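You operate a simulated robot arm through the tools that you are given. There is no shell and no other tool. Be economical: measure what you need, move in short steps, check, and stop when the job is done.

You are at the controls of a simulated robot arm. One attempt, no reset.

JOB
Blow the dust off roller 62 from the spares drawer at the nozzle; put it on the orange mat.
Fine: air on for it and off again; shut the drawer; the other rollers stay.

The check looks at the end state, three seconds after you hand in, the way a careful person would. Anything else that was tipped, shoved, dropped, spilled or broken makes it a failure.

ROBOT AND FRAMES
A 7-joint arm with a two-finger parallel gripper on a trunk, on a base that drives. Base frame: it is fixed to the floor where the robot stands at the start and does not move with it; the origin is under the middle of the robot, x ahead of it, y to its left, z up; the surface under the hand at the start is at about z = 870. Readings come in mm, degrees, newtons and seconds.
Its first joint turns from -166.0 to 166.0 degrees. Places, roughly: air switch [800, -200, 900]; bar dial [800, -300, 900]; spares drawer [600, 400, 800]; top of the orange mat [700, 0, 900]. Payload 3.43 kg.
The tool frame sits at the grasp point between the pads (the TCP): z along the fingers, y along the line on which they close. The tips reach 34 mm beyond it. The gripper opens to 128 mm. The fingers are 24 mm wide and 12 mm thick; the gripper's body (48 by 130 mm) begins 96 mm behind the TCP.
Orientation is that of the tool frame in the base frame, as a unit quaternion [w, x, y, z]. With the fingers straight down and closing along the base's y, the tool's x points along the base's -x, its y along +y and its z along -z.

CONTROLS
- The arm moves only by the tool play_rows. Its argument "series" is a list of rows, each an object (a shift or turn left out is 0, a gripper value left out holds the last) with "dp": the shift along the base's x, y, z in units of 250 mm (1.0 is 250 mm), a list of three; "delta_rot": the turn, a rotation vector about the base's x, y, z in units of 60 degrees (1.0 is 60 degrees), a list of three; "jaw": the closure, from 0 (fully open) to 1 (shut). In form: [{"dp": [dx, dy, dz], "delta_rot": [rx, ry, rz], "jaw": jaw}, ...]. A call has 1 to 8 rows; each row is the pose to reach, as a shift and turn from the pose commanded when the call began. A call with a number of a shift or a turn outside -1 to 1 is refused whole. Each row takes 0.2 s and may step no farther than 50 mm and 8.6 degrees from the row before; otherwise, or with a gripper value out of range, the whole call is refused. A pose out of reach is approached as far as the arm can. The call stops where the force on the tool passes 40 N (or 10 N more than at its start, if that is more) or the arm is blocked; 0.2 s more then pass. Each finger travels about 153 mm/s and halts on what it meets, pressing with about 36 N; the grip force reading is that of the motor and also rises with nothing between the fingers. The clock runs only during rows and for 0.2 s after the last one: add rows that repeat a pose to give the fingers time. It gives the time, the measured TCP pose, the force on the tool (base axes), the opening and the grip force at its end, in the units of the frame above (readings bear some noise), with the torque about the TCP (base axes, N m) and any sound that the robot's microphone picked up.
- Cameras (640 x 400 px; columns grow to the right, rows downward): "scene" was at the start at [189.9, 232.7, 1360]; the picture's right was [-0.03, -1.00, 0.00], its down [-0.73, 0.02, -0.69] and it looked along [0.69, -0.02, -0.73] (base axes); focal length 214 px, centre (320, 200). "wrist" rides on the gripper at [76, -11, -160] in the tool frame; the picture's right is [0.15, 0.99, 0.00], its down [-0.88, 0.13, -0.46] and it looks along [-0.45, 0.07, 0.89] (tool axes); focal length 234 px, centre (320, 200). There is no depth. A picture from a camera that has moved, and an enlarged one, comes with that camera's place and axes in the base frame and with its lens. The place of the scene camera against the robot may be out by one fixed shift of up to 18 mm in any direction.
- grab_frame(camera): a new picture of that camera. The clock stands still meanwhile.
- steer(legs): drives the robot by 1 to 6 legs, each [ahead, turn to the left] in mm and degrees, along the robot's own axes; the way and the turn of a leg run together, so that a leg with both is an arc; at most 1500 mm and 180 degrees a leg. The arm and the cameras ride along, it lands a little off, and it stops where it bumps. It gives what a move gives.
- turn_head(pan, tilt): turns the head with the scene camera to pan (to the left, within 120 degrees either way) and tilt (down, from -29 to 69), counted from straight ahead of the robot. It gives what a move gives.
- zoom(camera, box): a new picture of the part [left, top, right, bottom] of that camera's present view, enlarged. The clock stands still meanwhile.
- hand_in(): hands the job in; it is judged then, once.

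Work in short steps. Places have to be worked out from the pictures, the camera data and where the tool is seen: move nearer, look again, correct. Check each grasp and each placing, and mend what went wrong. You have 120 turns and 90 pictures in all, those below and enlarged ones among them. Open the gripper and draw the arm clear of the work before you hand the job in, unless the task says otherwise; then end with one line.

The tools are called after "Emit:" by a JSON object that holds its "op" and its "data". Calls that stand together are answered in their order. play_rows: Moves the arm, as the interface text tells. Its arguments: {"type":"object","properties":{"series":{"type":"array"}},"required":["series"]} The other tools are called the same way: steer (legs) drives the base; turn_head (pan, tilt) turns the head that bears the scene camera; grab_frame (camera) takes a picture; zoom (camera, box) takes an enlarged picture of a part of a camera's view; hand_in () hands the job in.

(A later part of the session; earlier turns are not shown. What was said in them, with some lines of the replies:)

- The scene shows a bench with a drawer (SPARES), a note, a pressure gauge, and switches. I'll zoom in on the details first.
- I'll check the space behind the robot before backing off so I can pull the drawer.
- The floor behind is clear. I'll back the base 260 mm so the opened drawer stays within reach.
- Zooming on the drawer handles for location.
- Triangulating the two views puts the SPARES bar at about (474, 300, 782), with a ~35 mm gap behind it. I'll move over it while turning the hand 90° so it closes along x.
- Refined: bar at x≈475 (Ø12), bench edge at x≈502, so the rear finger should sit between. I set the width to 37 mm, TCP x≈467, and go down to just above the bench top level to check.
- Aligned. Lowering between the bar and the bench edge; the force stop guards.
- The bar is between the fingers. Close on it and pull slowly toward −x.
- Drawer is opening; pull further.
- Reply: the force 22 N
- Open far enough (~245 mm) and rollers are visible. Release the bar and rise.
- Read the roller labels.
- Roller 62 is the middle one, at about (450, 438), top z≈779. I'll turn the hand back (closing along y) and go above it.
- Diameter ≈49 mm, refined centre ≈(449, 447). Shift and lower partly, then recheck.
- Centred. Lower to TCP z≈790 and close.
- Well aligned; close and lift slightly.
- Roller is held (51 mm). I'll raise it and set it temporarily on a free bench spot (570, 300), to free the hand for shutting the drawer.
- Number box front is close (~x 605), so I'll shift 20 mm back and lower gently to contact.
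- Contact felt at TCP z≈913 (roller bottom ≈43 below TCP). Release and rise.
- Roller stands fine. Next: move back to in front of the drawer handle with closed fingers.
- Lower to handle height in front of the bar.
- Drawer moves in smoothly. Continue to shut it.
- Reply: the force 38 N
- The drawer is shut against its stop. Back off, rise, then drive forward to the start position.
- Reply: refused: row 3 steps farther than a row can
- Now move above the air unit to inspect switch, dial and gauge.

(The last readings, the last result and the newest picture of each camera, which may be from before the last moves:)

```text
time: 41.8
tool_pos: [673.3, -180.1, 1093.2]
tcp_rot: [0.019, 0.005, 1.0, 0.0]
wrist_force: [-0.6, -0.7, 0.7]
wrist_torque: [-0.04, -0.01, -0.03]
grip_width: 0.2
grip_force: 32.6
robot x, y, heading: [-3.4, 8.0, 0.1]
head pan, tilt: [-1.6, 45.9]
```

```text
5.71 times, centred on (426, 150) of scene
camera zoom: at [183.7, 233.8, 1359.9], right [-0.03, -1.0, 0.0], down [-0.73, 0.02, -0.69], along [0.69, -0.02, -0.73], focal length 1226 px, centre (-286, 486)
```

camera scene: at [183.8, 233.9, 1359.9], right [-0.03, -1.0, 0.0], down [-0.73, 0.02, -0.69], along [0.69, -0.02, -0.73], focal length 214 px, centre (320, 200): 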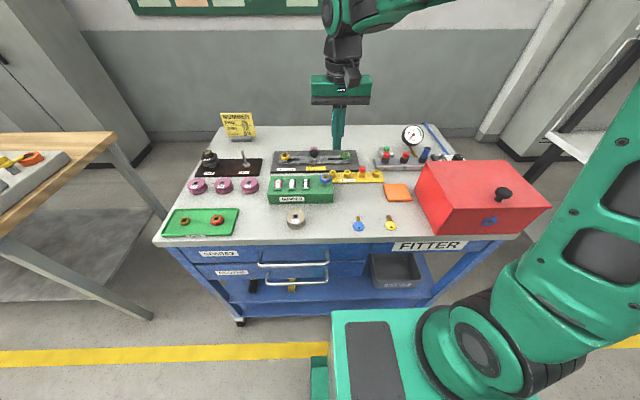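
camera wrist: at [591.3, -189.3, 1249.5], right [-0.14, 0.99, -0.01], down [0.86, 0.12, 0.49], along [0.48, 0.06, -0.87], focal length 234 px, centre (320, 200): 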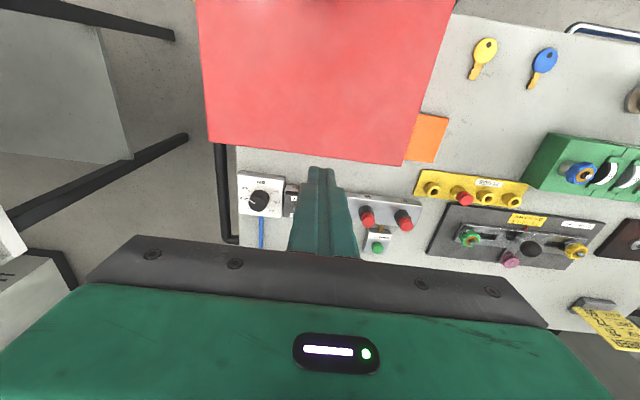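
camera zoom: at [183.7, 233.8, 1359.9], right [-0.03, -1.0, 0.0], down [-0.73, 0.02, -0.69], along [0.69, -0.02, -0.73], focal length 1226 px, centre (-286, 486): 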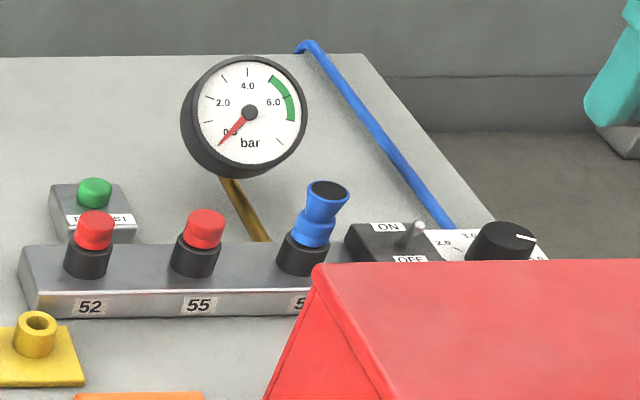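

The dial is at ≈5.6 bar, in the green band; leave it. The lever is near (797, −206). Move over it for a better view.

Emit:
{"op": "play_rows", "data": {"series": [{"dp": [0.15, -0.05, 0]}, {"dp": [0.3, -0.1, -0.05]}, {"dp": [0.4, -0.1, -0.1]}, {"dp": [0.4, -0.1, -0.1]}]}}

Emit:
{"op": "grab_frame", "data": {"camera": "wrist"}}

Emit:
{"op": "zoom", "data": {"camera": "wrist", "box": [240, 90, 400, 190]}}

```text
time: 42.8
tool_pos: [773.1, -205.0, 1071.5]
tcp_rot: [0.018, 0.006, 1.0, 0.0]
wrist_force: [-0.4, -0.1, 1.0]
wrist_torque: [0.01, -0.02, 0.04]
grip_width: 0.0
grip_force: 33.0
robot x, y, heading: [-6.6, 9.1, 0.1]
head pan, tilt: [-1.6, 45.9]
```

```text
50 pictures are left
camera wrist: at [691.4, -214.2, 1227.6], right [-0.13, 0.99, -0.01], down [0.86, 0.12, 0.49], along [0.48, 0.06, -0.87], focal length 234 px, centre (320, 200)
```

wrist: 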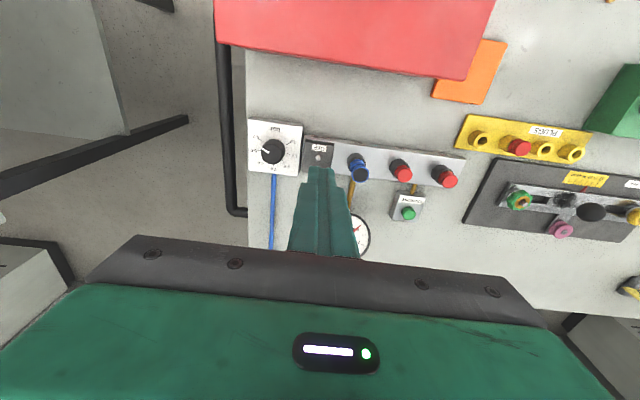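

```text
4.00 times, centred on (320, 140) of wrist
camera zoom: at [691.4, -214.2, 1227.6], right [-0.13, 0.99, -0.01], down [0.86, 0.12, 0.49], along [0.48, 0.06, -0.87], focal length 937 px, centre (320, 440)
```

zoom: 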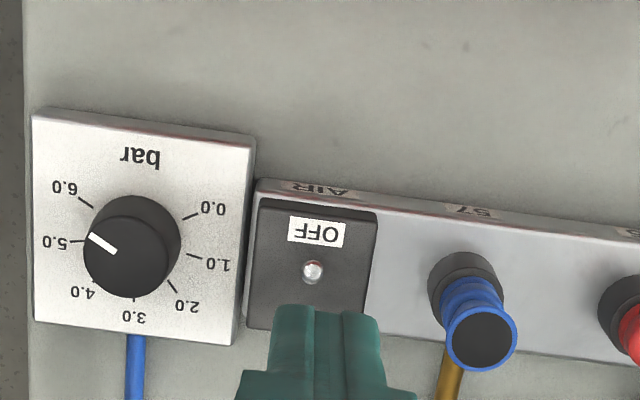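

Lever tip triangulates to (794, −205, 928), leaning to OFF (−x); pivot ≈ x 810. I'll lower closed fingers at x≈768 with tips at z≈912, then look.

Emit:
{"op": "play_rows", "data": {"series": [{"dp": [-0.02, 0, -0.1]}, {"dp": [-0.02, 0, -0.25]}, {"dp": [-0.02, 0, -0.4]}, {"dp": [-0.02, 0, -0.49]}, {"dp": [-0.02, 0, -0.49]}]}}

Emit:
{"op": "grab_frame", "data": {"camera": "wrist"}}

Emit:
{"op": "zoom", "data": {"camera": "scene", "box": [370, 115, 482, 185]}}

```text
time: 44.0
tool_pos: [765.7, -205.5, 947.3]
tcp_rot: [0.018, 0.006, 1.0, 0.0]
wrist_force: [0.7, -0.2, 0.2]
wrist_torque: [0.04, 0.01, 0.05]
grip_width: 0.0
grip_force: 33.6
robot x, y, heading: [-8.6, 7.7, -0.1]
head pan, tilt: [-1.6, 45.9]
```

```text
48 pictures are left
camera wrist: at [684.5, -214.9, 1103.2], right [-0.13, 0.99, -0.01], down [0.86, 0.12, 0.49], along [0.48, 0.06, -0.87], focal length 234 px, centre (320, 200)
```

wrist: 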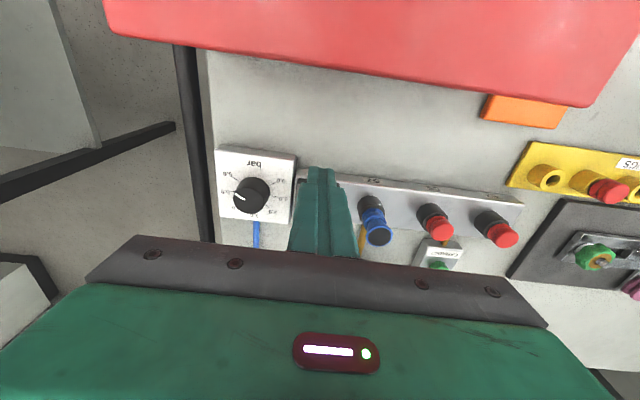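

```text
5.71 times, centred on (426, 150) of scene
camera zoom: at [183.7, 233.8, 1359.9], right [-0.03, -1.0, 0.0], down [-0.73, 0.02, -0.69], along [0.69, -0.02, -0.73], focal length 1226 px, centre (-286, 486)
```

zoom: 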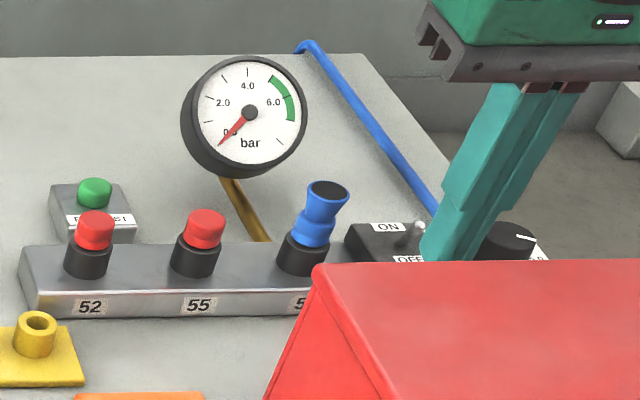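

Wrist view says aligned; scene hints I may be a few mm to −y, so shift +4 mm and push the lever toward +x in small steps.

Emit:
{"op": "play_rows", "data": {"series": [{"dp": [0.0, 0.016, 0]}, {"dp": [0.04, 0.016, 0]}, {"dp": [0.08, 0.016, 0]}, {"dp": [0.12, 0.016, 0]}, {"dp": [0.15, 0.016, 0]}, {"dp": [0.17, 0.016, 0]}]}}

Emit:
{"op": "zoom", "data": {"camera": "scene", "box": [370, 115, 482, 185]}}

```text
time: 45.3
tool_pos: [789.4, -201.9, 954.8]
tcp_rot: [0.019, 0.008, 1.0, 0.001]
wrist_force: [1.1, 0.6, -0.9]
wrist_torque: [0.0, 0.09, 0.0]
grip_width: 0.0
grip_force: 33.0
robot x, y, heading: [-3.5, 9.2, 0.3]
head pan, tilt: [-1.6, 45.9]
stopped in row 6: the force on the tool passed its limit at 46 N (the readings are from after the stop); the commanded pose is now the measured one
```

```text
5.71 times, centred on (426, 150) of scene
camera zoom: at [184.3, 233.7, 1359.8], right [-0.03, -1.0, 0.0], down [-0.73, 0.02, -0.69], along [0.69, -0.02, -0.73], focal length 1226 px, centre (-286, 486)
```

zoom: 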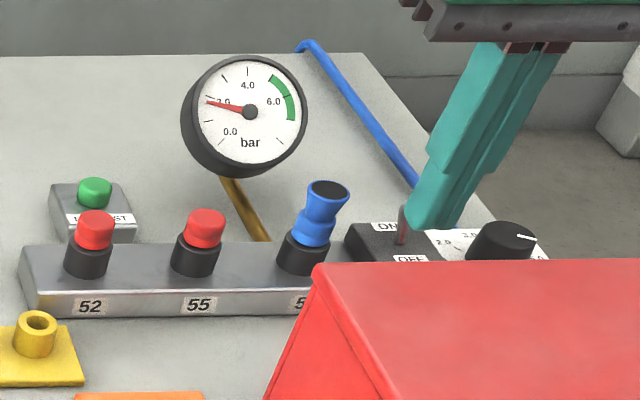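

The gauge has risen (≈2 bar) — switch seems to have flipped. Back off and check.

Emit:
{"op": "play_rows", "data": {"series": [{"dp": [-0.06, 0, 0.0]}, {"dp": [-0.1, 0, 0.1]}, {"dp": [-0.1, 0, 0.25]}, {"dp": [-0.1, 0, 0.4]}, {"dp": [-0.1, 0, 0.4]}]}}

Emit:
{"op": "zoom", "data": {"camera": "scene", "box": [370, 115, 482, 185]}}

Emit:
{"op": "grab_frame", "data": {"camera": "wrist"}}

```text
time: 46.5
tool_pos: [763.7, -199.6, 1057.1]
tcp_rot: [0.019, 0.007, 1.0, 0.002]
wrist_force: [-0.3, -0.4, -0.2]
wrist_torque: [0.0, 0.02, 0.01]
grip_width: 0.0
grip_force: 32.8
robot x, y, heading: [-8.2, 12.0, -0.1]
head pan, tilt: [-1.6, 45.9]
```

```text
5.71 times, centred on (426, 150) of scene
camera zoom: at [183.7, 233.8, 1359.9], right [-0.03, -1.0, 0.0], down [-0.73, 0.02, -0.69], along [0.69, -0.02, -0.73], focal length 1226 px, centre (-286, 486)
```

zoom: 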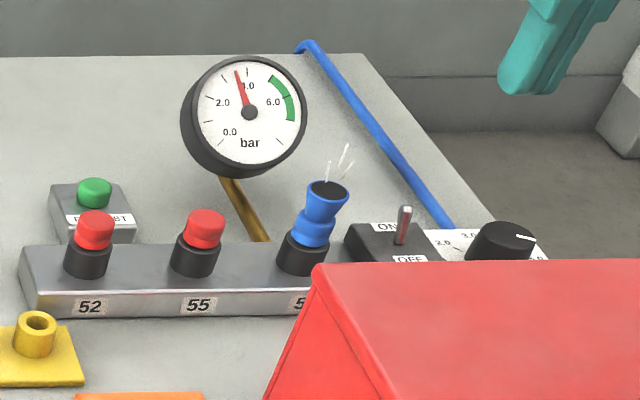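

```text
44 pictures are left
camera wrist: at [683.2, -209.3, 1213.5], right [-0.13, 0.99, 0.0], down [0.86, 0.12, 0.49], along [0.49, 0.06, -0.87], focal length 234 px, centre (320, 200)
```

wrist: 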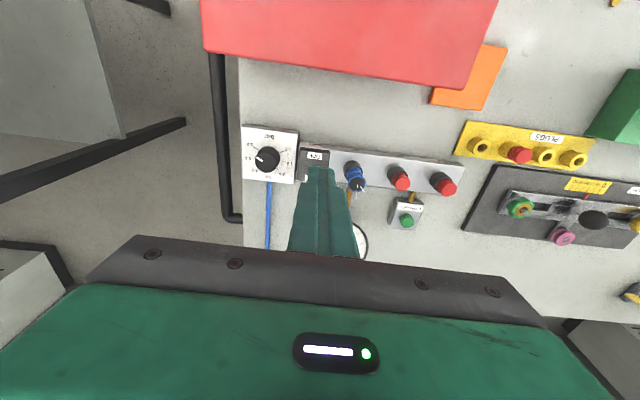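

Air is on: jet visible, gauge climbing. Now fetch roller 62 from (550, 300), first going along +y away from the red box.

Emit:
{"op": "play_rows", "data": {"series": [{"dp": [0, 0.19, 0.08], "jaw": 0.45}, {"dp": [0, 0.38, 0.08]}, {"dp": [0, 0.57, 0.08]}, {"dp": [0, 0.76, 0.08]}, {"dp": [0, 0.95, 0.08]}]}}

Emit:
{"op": "play_rows", "data": {"series": [{"dp": [-0.13, 0.14, 0]}, {"dp": [-0.26, 0.28, 0]}, {"dp": [-0.39, 0.42, 0]}, {"dp": [-0.52, 0.56, 0]}, {"dp": [-0.65, 0.7, 0]}, {"dp": [-0.76, 0.84, 0]}, {"dp": [-0.87, 0.96, 0]}, {"dp": [-0.87, 0.99, -0.1]}]}}

Emit:
{"op": "grab_frame", "data": {"camera": "wrist"}}

Emit:
{"op": "zoom", "data": {"camera": "scene", "box": [370, 115, 482, 185]}}

```text
refused: row 1 steps farther than a row can; nothing moved
```

```text
time: 48.3
tool_pos: [545.5, 44.8, 1030.5]
tcp_rot: [0.02, 0.007, 1.0, 0.001]
wrist_force: [-0.7, 0.3, 0.5]
wrist_torque: [0.03, -0.02, 0.0]
grip_width: 0.0
grip_force: 33.0
robot x, y, heading: [-6.9, 5.6, 0.2]
head pan, tilt: [-1.6, 45.9]
```

```text
43 pictures are left
camera wrist: at [464.6, 36.4, 1186.5], right [-0.13, 0.99, 0.0], down [0.86, 0.12, 0.49], along [0.49, 0.06, -0.87], focal length 234 px, centre (320, 200)
```

wrist: 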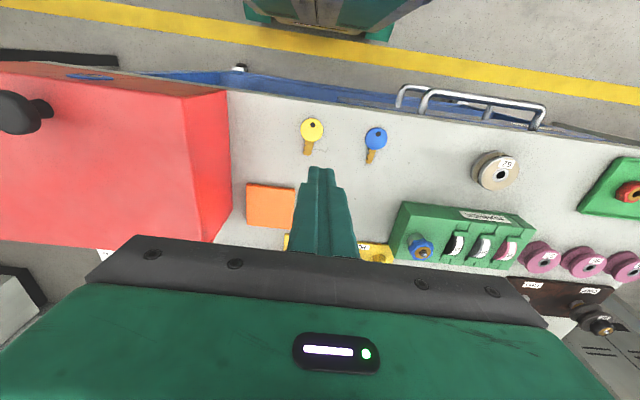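

```text
5.71 times, centred on (426, 150) of scene
camera zoom: at [183.4, 233.8, 1359.9], right [-0.03, -1.0, 0.0], down [-0.73, 0.02, -0.69], along [0.69, -0.02, -0.73], focal length 1226 px, centre (-286, 486)
```

zoom: 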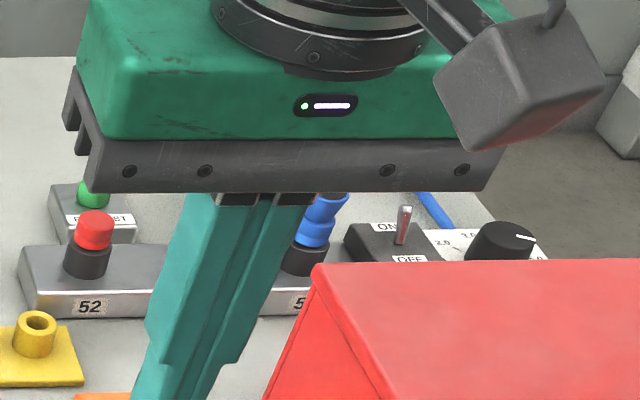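

First call was refused but the path cleared the box with no contact. Continue to roller with fingers opening.

Emit:
{"op": "play_rows", "data": {"series": [{"dp": [0.0, 0.19, 0], "jaw": 0.45}, {"dp": [0.0, 0.38, 0]}, {"dp": [0.01, 0.57, 0]}, {"dp": [0.02, 0.76, 0]}, {"dp": [0.02, 0.95, 0]}, {"dp": [0.02, 1.0, -0.1]}, {"dp": [0.02, 1.0, -0.1]}]}}

Emit:
{"op": "grab_frame", "data": {"camera": "wrist"}}

Emit:
{"op": "zoom", "data": {"camera": "scene", "box": [370, 115, 482, 185]}}

```text
time: 49.9
tool_pos: [552.6, 295.9, 1004.9]
tcp_rot: [0.019, 0.007, 1.0, 0.001]
wrist_force: [0.2, 0.1, -0.1]
wrist_torque: [0.02, -0.01, 0.0]
grip_width: 70.7
grip_force: 0.0
robot x, y, heading: [-2.6, 9.7, 0.3]
head pan, tilt: [-1.6, 45.9]
```

```text
41 pictures are left
camera wrist: at [469.4, 286.5, 1161.6], right [-0.13, 0.99, 0.0], down [0.86, 0.12, 0.49], along [0.49, 0.06, -0.87], focal length 234 px, centre (320, 200)
```

wrist: 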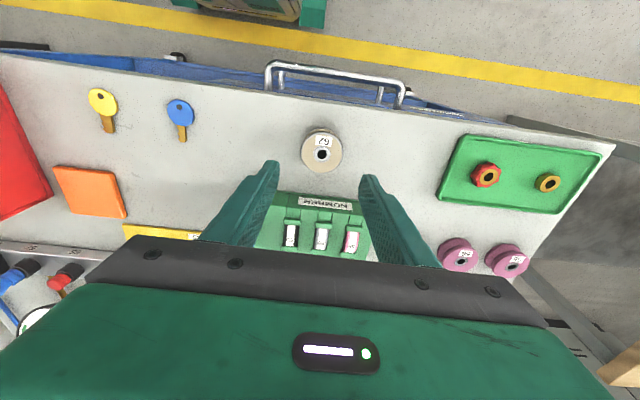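

```text
5.71 times, centred on (426, 150) of scene
camera zoom: at [183.6, 233.8, 1359.9], right [-0.03, -1.0, 0.0], down [-0.73, 0.02, -0.69], along [0.69, -0.02, -0.73], focal length 1226 px, centre (-286, 486)
```

zoom: 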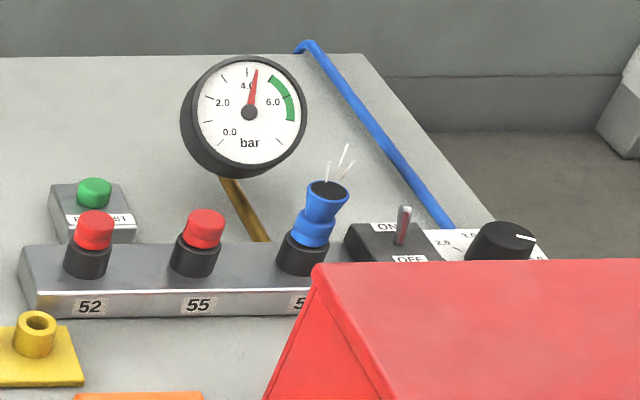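

Gauge at ≈4.4, still climbing. Roller is at about (553, 298); lower to TCP z≈912 and grip.

Emit:
{"op": "play_rows", "data": {"series": [{"dp": [0.002, 0.008, -0.1]}, {"dp": [0.002, 0.01, -0.22]}, {"dp": [0.002, 0.01, -0.34]}, {"dp": [0.002, 0.01, -0.36]}, {"dp": [0.002, 0.01, -0.36], "jaw": 0.7}, {"dp": [0.002, 0.01, -0.36]}, {"dp": [0.002, 0.01, -0.36]}, {"dp": [0.002, 0.01, -0.26]}]}}

Emit:
{"op": "grab_frame", "data": {"camera": "wrist"}}

Emit:
{"op": "zoom", "data": {"camera": "scene", "box": [370, 115, 482, 185]}}

```text
time: 51.7
tool_pos: [555.0, 299.5, 943.1]
tcp_rot: [0.02, 0.007, 1.0, 0.0]
wrist_force: [-0.5, -0.4, -3.0]
wrist_torque: [0.02, 0.02, 0.03]
grip_width: 50.8
grip_force: 36.1
robot x, y, heading: [-0.5, 4.9, 0.2]
head pan, tilt: [-1.6, 45.9]
```

```text
39 pictures are left
camera wrist: at [471.3, 289.7, 1098.6], right [-0.13, 0.99, 0.0], down [0.86, 0.12, 0.49], along [0.49, 0.06, -0.87], focal length 234 px, centre (320, 200)
```

wrist: 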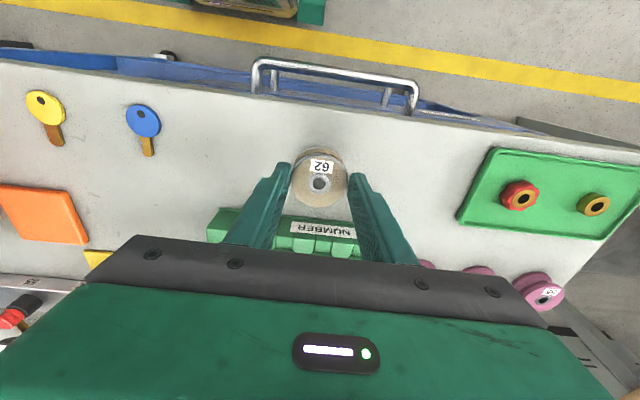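

```text
5.71 times, centred on (426, 150) of scene
camera zoom: at [183.8, 233.9, 1359.9], right [-0.03, -1.0, 0.0], down [-0.73, 0.02, -0.69], along [0.69, -0.02, -0.73], focal length 1226 px, centre (-286, 486)
```

zoom: 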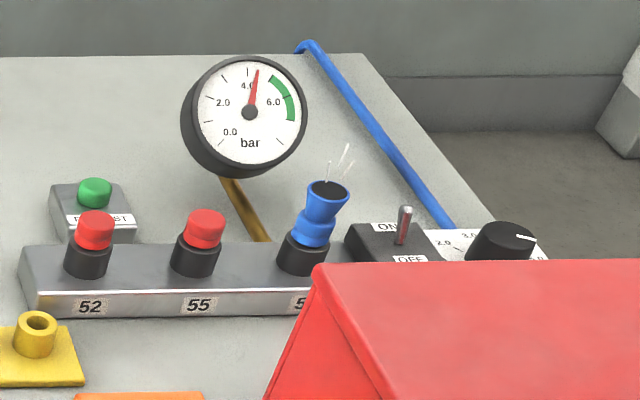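

Roller held. Gauge steady around 4.5 — look closely at it and the green band.

Emit:
{"op": "zoom", "data": {"camera": "scene", "box": [400, 123, 428, 147]}}

Emit:
{"op": "zoom", "data": {"camera": "scene", "box": [440, 148, 472, 168]}}

```text
16.00 times, centred on (414, 135) of scene
camera zoom: at [183.8, 233.9, 1359.9], right [-0.03, -1.0, 0.0], down [-0.73, 0.02, -0.69], along [0.69, -0.02, -0.73], focal length 3432 px, centre (-1184, 1240)
```

zoom: 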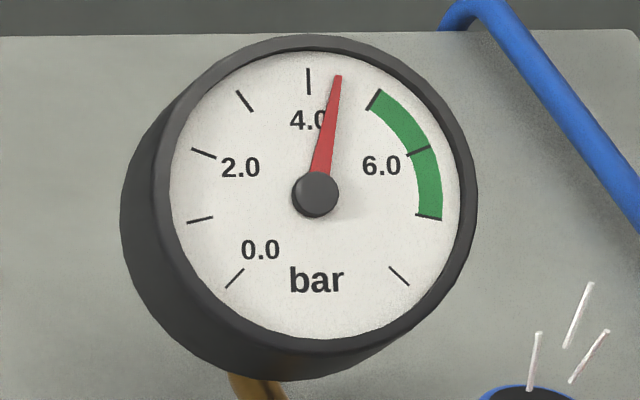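

```text
16.00 times, centred on (456, 158) of scene
camera zoom: at [183.8, 233.9, 1359.9], right [-0.03, -1.0, 0.0], down [-0.73, 0.02, -0.69], along [0.69, -0.02, -0.73], focal length 3432 px, centre (-1856, 872)
```

zoom: 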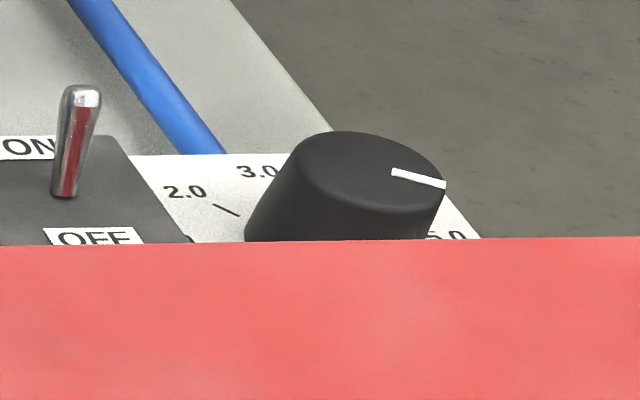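

Gauge steadies at 4.5 with jet blowing; the dial is left as set. I'll present the roller above the nozzle (top ≈ (800, −149, 952)) and see whether the dust clears. First rise and traverse.

Emit:
{"op": "play_rows", "data": {"series": [{"dp": [0, 0, 0.16]}, {"dp": [0, 0, 0.32]}, {"dp": [0.0, -0.06, 0.48]}, {"dp": [0.1, -0.2, 0.48]}, {"dp": [0.2, -0.36, 0.48]}, {"dp": [0.3, -0.52, 0.48]}, {"dp": [0.4, -0.68, 0.48]}, {"dp": [0.5, -0.84, 0.48]}]}}

```text
time: 53.5
tool_pos: [675.7, 90.2, 1061.6]
tcp_rot: [0.019, 0.007, 1.0, 0.001]
wrist_force: [0.1, -0.8, -1.4]
wrist_torque: [-0.01, 0.0, 0.01]
grip_width: 50.9
grip_force: 35.8
robot x, y, heading: [-5.6, 4.6, 0.3]
head pan, tilt: [-1.6, 45.9]
```

Emit:
{"op": "play_rows", "data": {"series": [{"dp": [0.12, -0.14, 0]}, {"dp": [0.24, -0.28, 0]}, {"dp": [0.36, -0.42, 0]}, {"dp": [0.45, -0.58, 0]}, {"dp": [0.5, -0.76, 0]}, {"dp": [0.5, -0.92, 0]}, {"dp": [0.5, -0.956, -0.08]}]}}

Emit:
{"op": "grab_frame", "data": {"camera": "wrist"}}

Emit:
{"op": "zoom", "data": {"camera": "scene", "box": [370, 95, 482, 165]}}

```text
time: 55.1
tool_pos: [803.5, -148.7, 1042.0]
tcp_rot: [0.019, 0.007, 1.0, 0.0]
wrist_force: [-0.5, 0.1, -0.8]
wrist_torque: [0.01, -0.03, 0.0]
grip_width: 51.1
grip_force: 35.9
robot x, y, heading: [-5.2, 9.0, 0.1]
head pan, tilt: [-1.6, 45.9]
```

```text
35 pictures are left
camera wrist: at [721.0, -159.0, 1198.7], right [-0.13, 0.99, 0.0], down [0.86, 0.12, 0.49], along [0.49, 0.06, -0.87], focal length 234 px, centre (320, 200)
```

wrist: 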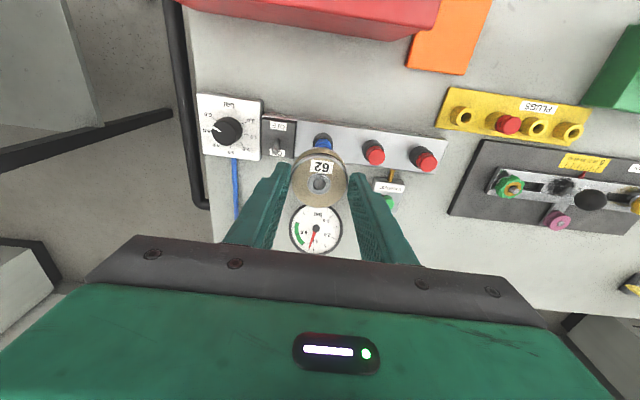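

```text
5.71 times, centred on (426, 130) of scene
camera zoom: at [183.6, 233.9, 1359.9], right [-0.03, -1.0, 0.0], down [-0.73, 0.02, -0.69], along [0.69, -0.02, -0.73], focal length 1226 px, centre (-286, 600)
```

zoom: 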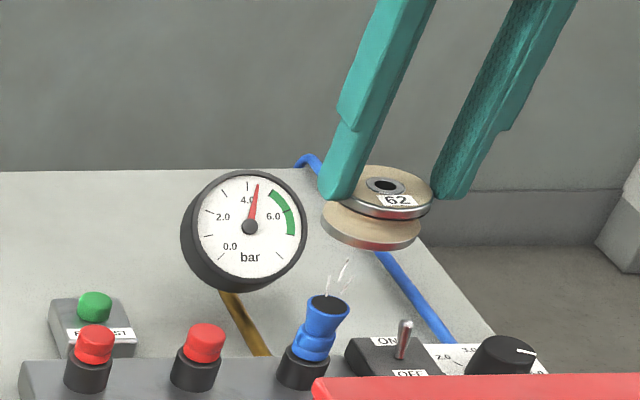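

Roller is over the nozzle; lower ~20 mm closer and hold there.

Emit:
{"op": "play_rows", "data": {"series": [{"dp": [-0.01, 0.008, -0.05]}, {"dp": [-0.01, 0.008, -0.09]}, {"dp": [-0.01, 0.008, -0.09]}, {"dp": [-0.01, 0.008, -0.09]}, {"dp": [-0.01, 0.008, -0.09]}, {"dp": [-0.01, 0.008, -0.09]}]}}

Emit:
{"op": "zoom", "data": {"camera": "scene", "box": [370, 95, 482, 165]}}

```text
time: 56.5
tool_pos: [799.8, -148.3, 1020.0]
tcp_rot: [0.02, 0.007, 1.0, 0.001]
wrist_force: [-0.1, 0.5, -2.1]
wrist_torque: [0.0, 0.02, -0.02]
grip_width: 51.1
grip_force: 35.7
robot x, y, heading: [-4.9, 8.8, 0.1]
head pan, tilt: [-1.6, 45.9]
```

```text
5.71 times, centred on (426, 130) of scene
camera zoom: at [183.7, 233.8, 1359.9], right [-0.03, -1.0, 0.0], down [-0.73, 0.02, -0.69], along [0.69, -0.02, -0.73], focal length 1226 px, centre (-286, 600)
```

zoom: 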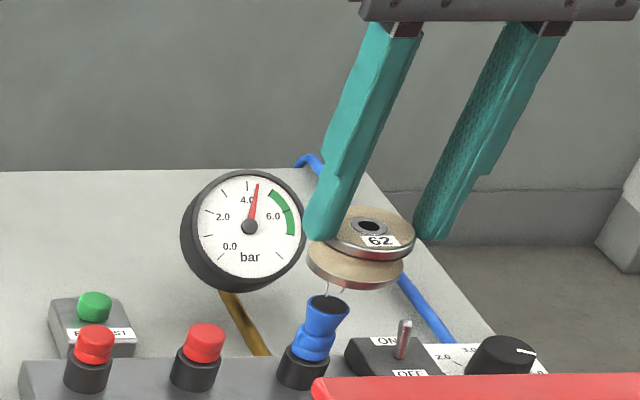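

Scene view suggests the roller is ~9 mm to −y of the jet axis and dust is still there. Shift +9 mm y and wait.

Emit:
{"op": "play_rows", "data": {"series": [{"dp": [0, 0.036, 0]}, {"dp": [0, 0.036, -0.02]}, {"dp": [0, 0.036, -0.02]}, {"dp": [0, 0.036, -0.02]}, {"dp": [0, 0.036, -0.02]}, {"dp": [0, 0.036, -0.02]}, {"dp": [0, 0.036, -0.02]}, {"dp": [0, 0.036, -0.02]}]}}

Emit:
{"op": "zoom", "data": {"camera": "scene", "box": [390, 110, 470, 160]}}

Emit:
{"op": "grab_frame", "data": {"camera": "wrist"}}

```text
time: 58.3
tool_pos: [800.2, -139.7, 1014.2]
tcp_rot: [0.019, 0.008, 1.0, 0.0]
wrist_force: [-0.1, -0.1, -1.5]
wrist_torque: [-0.01, 0.03, 0.0]
grip_width: 50.6
grip_force: 35.9
robot x, y, heading: [-4.6, 6.2, 0.4]
head pan, tilt: [-1.6, 45.9]
```

```text
8.00 times, centred on (430, 135) of scene
camera zoom: at [183.8, 233.8, 1359.9], right [-0.03, -1.0, 0.0], down [-0.73, 0.02, -0.69], along [0.69, -0.02, -0.73], focal length 1716 px, centre (-560, 720)
```

zoom: 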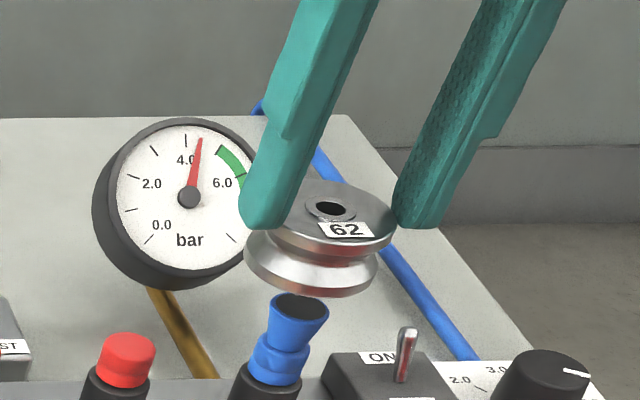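

```text
31 pictures are left
camera wrist: at [717.9, -149.3, 1170.3], right [-0.13, 0.99, 0.0], down [0.86, 0.12, 0.49], along [0.49, 0.06, -0.87], focal length 234 px, centre (320, 200)
```

wrist: 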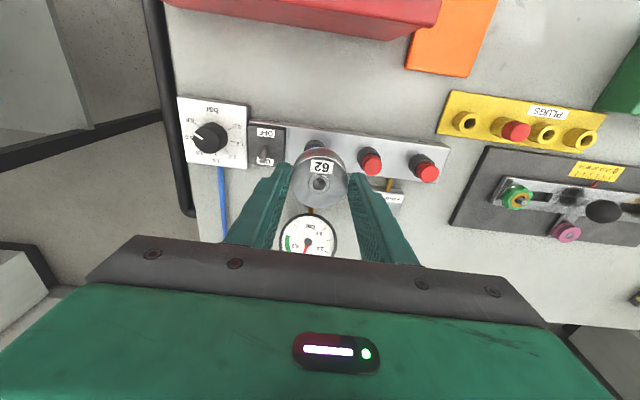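

The dust is gone — roller is clean metal. Now carry it: rise, move +y, then back over the mat (≈(664, −14)).

Emit:
{"op": "play_rows", "data": {"series": [{"dp": [0, 0, 0.16]}, {"dp": [0, 0.06, 0.22]}, {"dp": [0, 0.22, 0.22]}, {"dp": [0, 0.38, 0.22]}, {"dp": [-0.08, 0.5, 0.22]}, {"dp": [-0.24, 0.51, 0.22]}, {"dp": [-0.4, 0.51, 0.22]}, {"dp": [-0.544, 0.51, 0.12]}]}}

Emit:
{"op": "grab_frame", "data": {"camera": "wrist"}}

Emit:
{"op": "zoom", "data": {"camera": "scene", "box": [340, 125, 468, 205]}}

```text
time: 60.1
tool_pos: [665.1, -11.5, 1043.8]
tcp_rot: [0.018, 0.007, 1.0, 0.0]
wrist_force: [0.0, 0.1, -2.8]
wrist_torque: [-0.02, 0.03, 0.02]
grip_width: 50.9
grip_force: 36.1
robot x, y, heading: [-8.1, 8.1, 0.1]
head pan, tilt: [-1.6, 45.9]
```

```text
30 pictures are left
camera wrist: at [583.6, -20.2, 1200.4], right [-0.13, 0.99, 0.0], down [0.86, 0.12, 0.49], along [0.48, 0.06, -0.87], focal length 234 px, centre (320, 200)
```

wrist: 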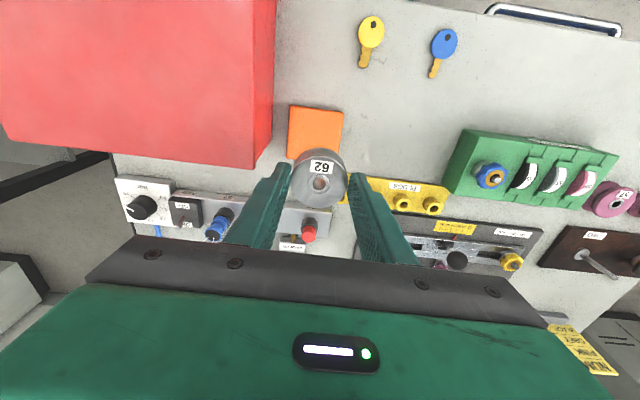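

```text
5.00 times, centred on (404, 165) of scene
camera zoom: at [184.2, 233.8, 1359.8], right [-0.03, -1.0, 0.0], down [-0.73, 0.02, -0.69], along [0.69, -0.02, -0.73], focal length 1072 px, centre (-100, 375)
```

zoom: 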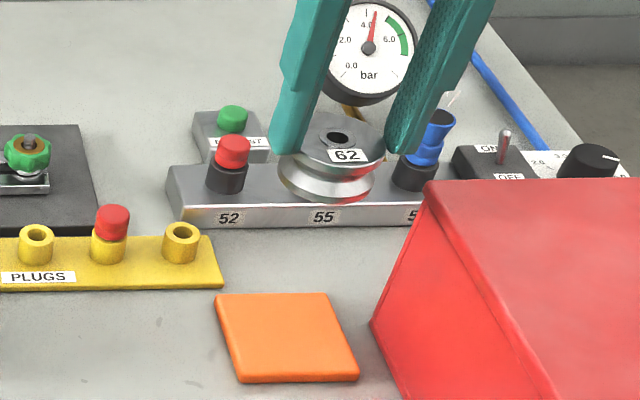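

Mat centre ≈(660, −17). Lower to z≈965 and recheck.

Emit:
{"op": "play_rows", "data": {"series": [{"dp": [-0.016, -0.012, -0.1]}, {"dp": [-0.016, -0.012, -0.22]}, {"dp": [-0.016, -0.012, -0.32]}, {"dp": [-0.016, -0.012, -0.32]}]}}

Emit:
{"op": "zoom", "data": {"camera": "scene", "box": [340, 125, 468, 205]}}

Emit:
{"op": "grab_frame", "data": {"camera": "wrist"}}

```text
time: 61.1
tool_pos: [661.6, -15.4, 963.7]
tcp_rot: [0.019, 0.008, 1.0, 0.001]
wrist_force: [-0.4, -0.2, -1.0]
wrist_torque: [0.01, 0.04, 0.04]
grip_width: 50.9
grip_force: 36.6
robot x, y, heading: [-9.9, 8.3, 0.2]
head pan, tilt: [-1.6, 45.9]
```

```text
5.00 times, centred on (404, 165) of scene
camera zoom: at [183.6, 233.8, 1359.9], right [-0.03, -1.0, 0.0], down [-0.73, 0.02, -0.69], along [0.69, -0.02, -0.73], focal length 1072 px, centre (-100, 375)
```

zoom: 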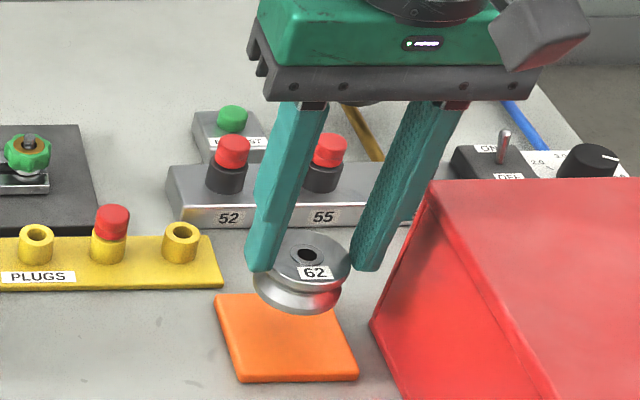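

```text
27 pictures are left
camera wrist: at [579.4, -24.7, 1120.3], right [-0.13, 0.99, 0.0], down [0.86, 0.12, 0.49], along [0.49, 0.06, -0.87], focal length 234 px, centre (320, 200)
```

wrist: 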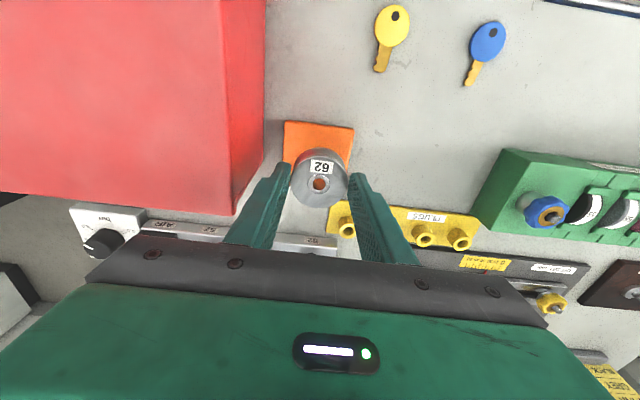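

Tracks the mat centre. Lower gently until contact (~z 920).

Emit:
{"op": "play_rows", "data": {"series": [{"dp": [-0.004, 0, -0.1]}, {"dp": [-0.004, 0, -0.14]}, {"dp": [-0.004, 0, -0.155]}, {"dp": [-0.004, 0, -0.165]}, {"dp": [-0.004, 0, -0.165]}]}}

Emit:
{"op": "zoom", "data": {"camera": "scene", "box": [340, 125, 468, 205]}}

```text
time: 62.3
tool_pos: [659.8, -15.8, 922.7]
tcp_rot: [0.021, 0.008, 1.0, 0.001]
wrist_force: [3.0, -3.3, 29.6]
wrist_torque: [-0.23, -0.4, -0.04]
grip_width: 51.0
grip_force: 35.9
robot x, y, heading: [-4.1, 8.6, 0.3]
head pan, tilt: [-1.6, 45.9]
```

```text
5.00 times, centred on (404, 165) of scene
camera zoom: at [182.8, 233.7, 1360.0], right [-0.03, -1.0, 0.0], down [-0.73, 0.02, -0.69], along [0.69, -0.02, -0.73], focal length 1072 px, centre (-100, 375)
```

zoom: 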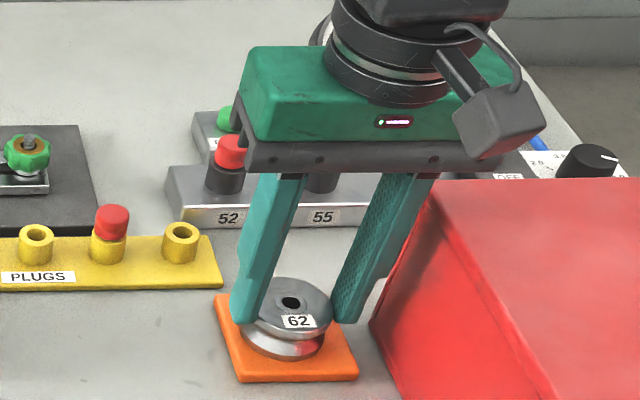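

On the mat with firm contact; ease up slightly, release, and rise straight.

Emit:
{"op": "play_rows", "data": {"series": [{"dp": [0, 0, 0.008]}, {"dp": [0, 0, 0.008], "jaw": 0.5}, {"dp": [0, 0, 0.008]}, {"dp": [0, 0, 0.1]}, {"dp": [0, 0, 0.26]}, {"dp": [0, 0, 0.44]}, {"dp": [0, 0, 0.6]}]}}

Emit:
{"op": "grab_frame", "data": {"camera": "scene"}}

Emit:
{"op": "grab_frame", "data": {"camera": "wrist"}}

```text
time: 63.9
tool_pos: [659.6, -16.0, 1072.1]
tcp_rot: [0.018, 0.007, 1.0, 0.001]
wrist_force: [0.6, -0.1, 0.0]
wrist_torque: [0.01, 0.02, -0.02]
grip_width: 64.0
grip_force: 0.2
robot x, y, heading: [-2.0, 8.6, -0.0]
head pan, tilt: [-1.6, 45.9]
```

```text
25 pictures are left
camera scene: at [183.8, 233.8, 1359.9], right [-0.03, -1.0, 0.0], down [-0.73, 0.02, -0.69], along [0.69, -0.02, -0.73], focal length 214 px, centre (320, 200)
```

scene: 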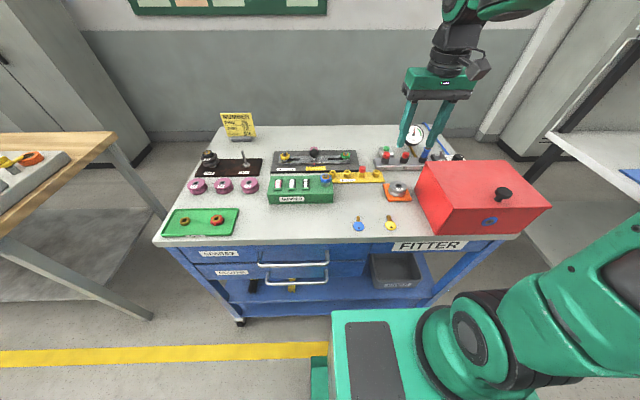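

```text
24 pictures are left
camera wrist: at [577.9, -25.4, 1229.5], right [-0.13, 0.99, 0.0], down [0.86, 0.12, 0.49], along [0.48, 0.06, -0.87], focal length 234 px, centre (320, 200)
```

wrist: 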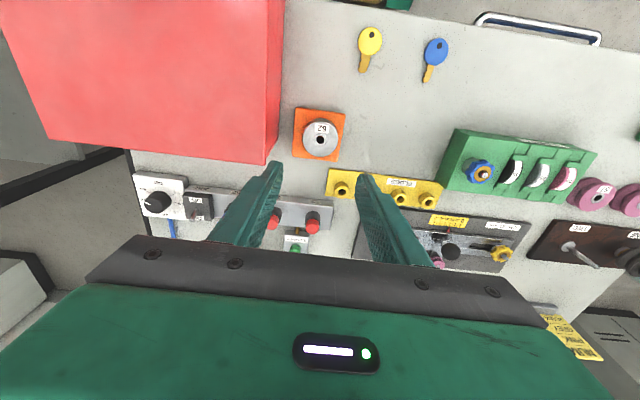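

Roller 62 sits on the mat. Now to switch air off: close fingers and go behind the lever (x≈852, y≈−196), staying high.

Emit:
{"op": "play_rows", "data": {"series": [{"dp": [0.12, 0, 0.1], "jaw": 1.0}, {"dp": [0.3, 0, 0.1]}, {"dp": [0.48, -0.02, 0.1]}, {"dp": [0.62, -0.14, 0.1]}, {"dp": [0.74, -0.28, 0.1]}, {"dp": [0.79, -0.44, 0.1]}, {"dp": [0.79, -0.6, 0.1]}, {"dp": [0.79, -0.72, 0.1]}]}}

Emit:
{"op": "zoom", "data": {"camera": "scene", "box": [370, 95, 482, 165]}}

Emit:
{"op": "grab_frame", "data": {"camera": "wrist"}}

```text
time: 65.7
tool_pos: [856.8, -193.3, 1098.7]
tcp_rot: [0.019, 0.007, 1.0, 0.001]
wrist_force: [0.6, 1.0, -0.6]
wrist_torque: [-0.03, 0.02, -0.05]
grip_width: 0.0
grip_force: 33.2
robot x, y, heading: [-4.1, 6.7, 0.3]
head pan, tilt: [-1.6, 45.9]
```

```text
5.71 times, centred on (426, 130) of scene
camera zoom: at [183.7, 234.0, 1359.9], right [-0.03, -1.0, 0.0], down [-0.73, 0.02, -0.69], along [0.69, -0.02, -0.73], focal length 1226 px, centre (-286, 600)
```

zoom: 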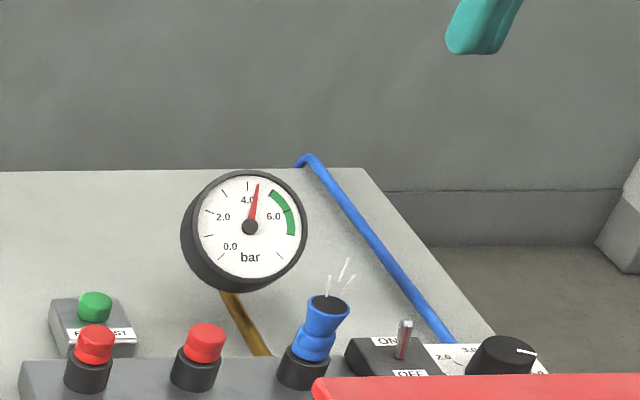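

```text
22 pictures are left
camera wrist: at [774.9, -203.5, 1255.3], right [-0.13, 0.99, 0.0], down [0.86, 0.12, 0.49], along [0.49, 0.06, -0.87], focal length 234 px, centre (320, 200)
```

wrist: 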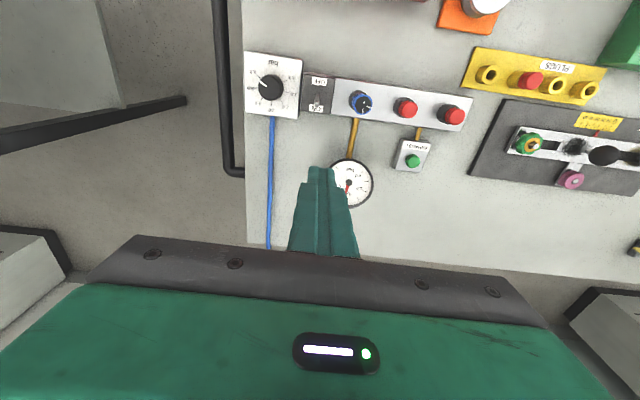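

Clear of the gauge. Lower behind the lever to TCP z≈948.

Emit:
{"op": "play_rows", "data": {"series": [{"dp": [0, 0, -0.15]}, {"dp": [0, 0, -0.3]}, {"dp": [0, 0, -0.45]}, {"dp": [0, 0, -0.6]}, {"dp": [0, 0, -0.6]}]}}

Emit:
{"op": "zoom", "data": {"camera": "scene", "box": [390, 115, 470, 165]}}

Emit:
{"op": "zoom", "data": {"camera": "wrist", "box": [240, 60, 400, 190]}}

```text
time: 66.9
tool_pos: [854.4, -194.9, 947.4]
tcp_rot: [0.02, 0.007, 1.0, 0.0]
wrist_force: [-0.5, 0.0, -0.1]
wrist_torque: [0.02, -0.02, 0.01]
grip_width: 0.0
grip_force: 32.8
robot x, y, heading: [-6.6, 7.3, 0.2]
head pan, tilt: [-1.6, 45.9]
```

```text
8.00 times, centred on (430, 140) of scene
camera zoom: at [183.6, 233.8, 1359.9], right [-0.03, -1.0, 0.0], down [-0.73, 0.02, -0.69], along [0.69, -0.02, -0.73], focal length 1716 px, centre (-560, 680)
```

zoom: 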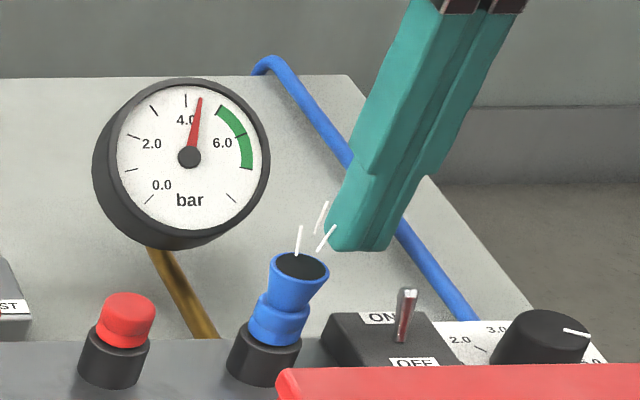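

```text
3.08 times, centred on (320, 125) of wrist
camera zoom: at [773.4, -204.4, 1104.7], right [-0.13, 0.99, 0.0], down [0.86, 0.12, 0.49], along [0.49, 0.06, -0.87], focal length 720 px, centre (320, 431)
```

zoom: 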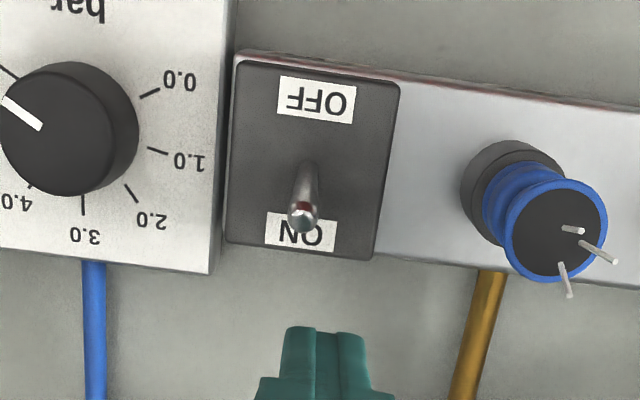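

Lever is ~6 mm further −y than the fingers. Shift to y≈−201 and pull the lever toward −x (OFF).

Emit:
{"op": "play_rows", "data": {"series": [{"dp": [0, -0.024, 0]}, {"dp": [-0.05, -0.024, 0]}, {"dp": [-0.09, -0.024, 0]}, {"dp": [-0.12, -0.024, 0]}, {"dp": [-0.15, -0.024, 0]}, {"dp": [-0.175, -0.024, 0]}, {"dp": [-0.19, -0.024, 0]}]}}

Emit:
{"op": "zoom", "data": {"camera": "scene", "box": [390, 115, 470, 165]}}

```text
time: 68.6
tool_pos: [799.9, -200.7, 959.6]
tcp_rot: [0.031, 0.006, 0.999, 0.0]
wrist_force: [0.7, -0.5, -1.3]
wrist_torque: [0.03, 0.11, 0.01]
grip_width: 0.0
grip_force: 32.9
robot x, y, heading: [-5.6, 8.9, -0.0]
head pan, tilt: [-1.6, 45.9]
stopped in row 7: the force on the tool passed its limit at 42 N (the readings are from after the stop); the commanded pose is now the measured one
```

```text
8.00 times, centred on (430, 140) of scene
camera zoom: at [184.0, 233.6, 1359.8], right [-0.03, -1.0, 0.0], down [-0.73, 0.02, -0.69], along [0.69, -0.02, -0.73], focal length 1716 px, centre (-560, 680)
```

zoom: 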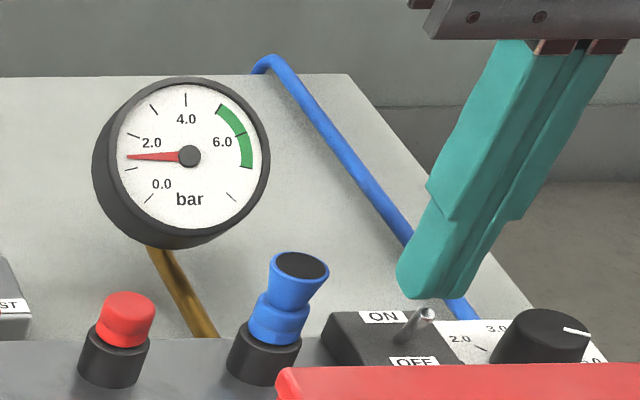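

Switch is OFF, jet gone, gauge falling. Lift clear and move away.

Emit:
{"op": "play_rows", "data": {"series": [{"dp": [0.04, 0, 0.06]}, {"dp": [0.05, 0, 0.22]}, {"dp": [0.05, 0, 0.4]}, {"dp": [0.05, 0, 0.58]}, {"dp": [0.05, 0, 0.74]}, {"dp": [0.0, 0.1, 0.86], "jaw": 0.3}, {"dp": [-0.1, 0.24, 0.9]}]}}

Emit:
{"op": "grab_frame", "data": {"camera": "scene"}}

Emit:
{"op": "zoom", "data": {"camera": "scene", "box": [340, 115, 484, 205]}}

Emit:
{"op": "zoom", "data": {"camera": "scene", "box": [150, 190, 350, 315]}}

```text
time: 70.2
tool_pos: [774.6, -140.8, 1183.0]
tcp_rot: [0.031, 0.005, 1.0, 0.0]
wrist_force: [-0.2, 0.1, -0.5]
wrist_torque: [0.03, 0.03, -0.01]
grip_width: 89.5
grip_force: 0.0
robot x, y, heading: [-4.0, 7.0, 0.1]
head pan, tilt: [-1.6, 45.9]
```

```text
18 pictures are left
camera scene: at [184.3, 233.5, 1359.9], right [-0.03, -1.0, 0.0], down [-0.73, 0.02, -0.69], along [0.69, -0.02, -0.73], focal length 214 px, centre (320, 200)
```

scene: 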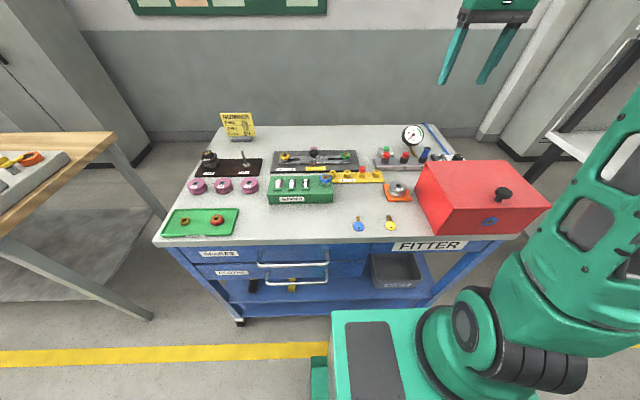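

```text
4.44 times, centred on (412, 160) of scene
camera zoom: at [184.3, 233.5, 1359.9], right [-0.03, -1.0, 0.0], down [-0.73, 0.02, -0.69], along [0.69, -0.02, -0.73], focal length 953 px, centre (-89, 378)
```

zoom: 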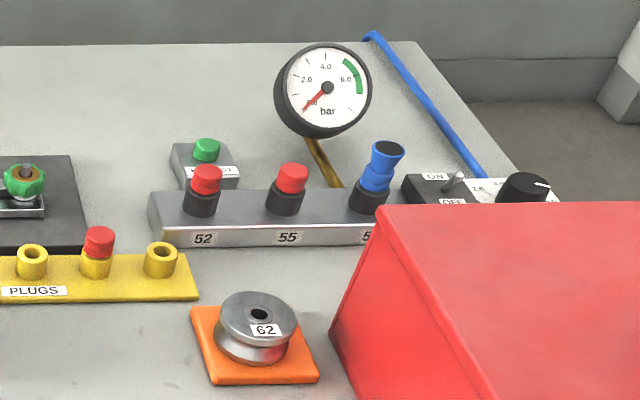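

```text
3.20 times, centred on (250, 252) of scene
camera zoom: at [184.3, 233.5, 1359.9], right [-0.03, -1.0, 0.0], down [-0.73, 0.02, -0.69], along [0.69, -0.02, -0.73], focal length 686 px, centre (544, 32)
```

zoom: 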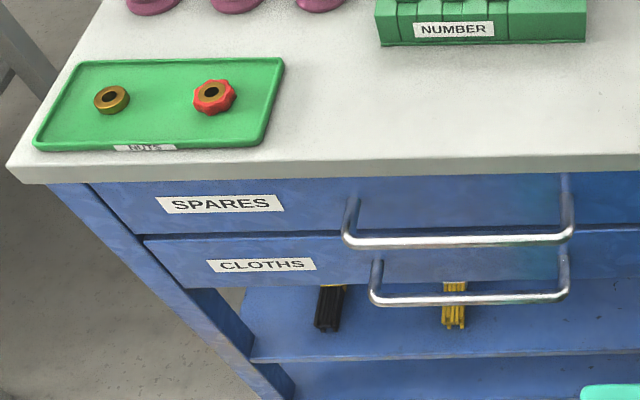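

Everything checks out: roller 62 is clean and on the mat, air is off with the gauge at 0, the drawer is shut, and the arm is clear with the gripper open. Handing in.

Emit:
{"op": "hand_in", "data": {}}

```text
The job is handed in.
```

Roller 62 was blown clean at the nozzle and is on the orange mat; the air is off, the spares drawer is shut and the other rollers were left in place.
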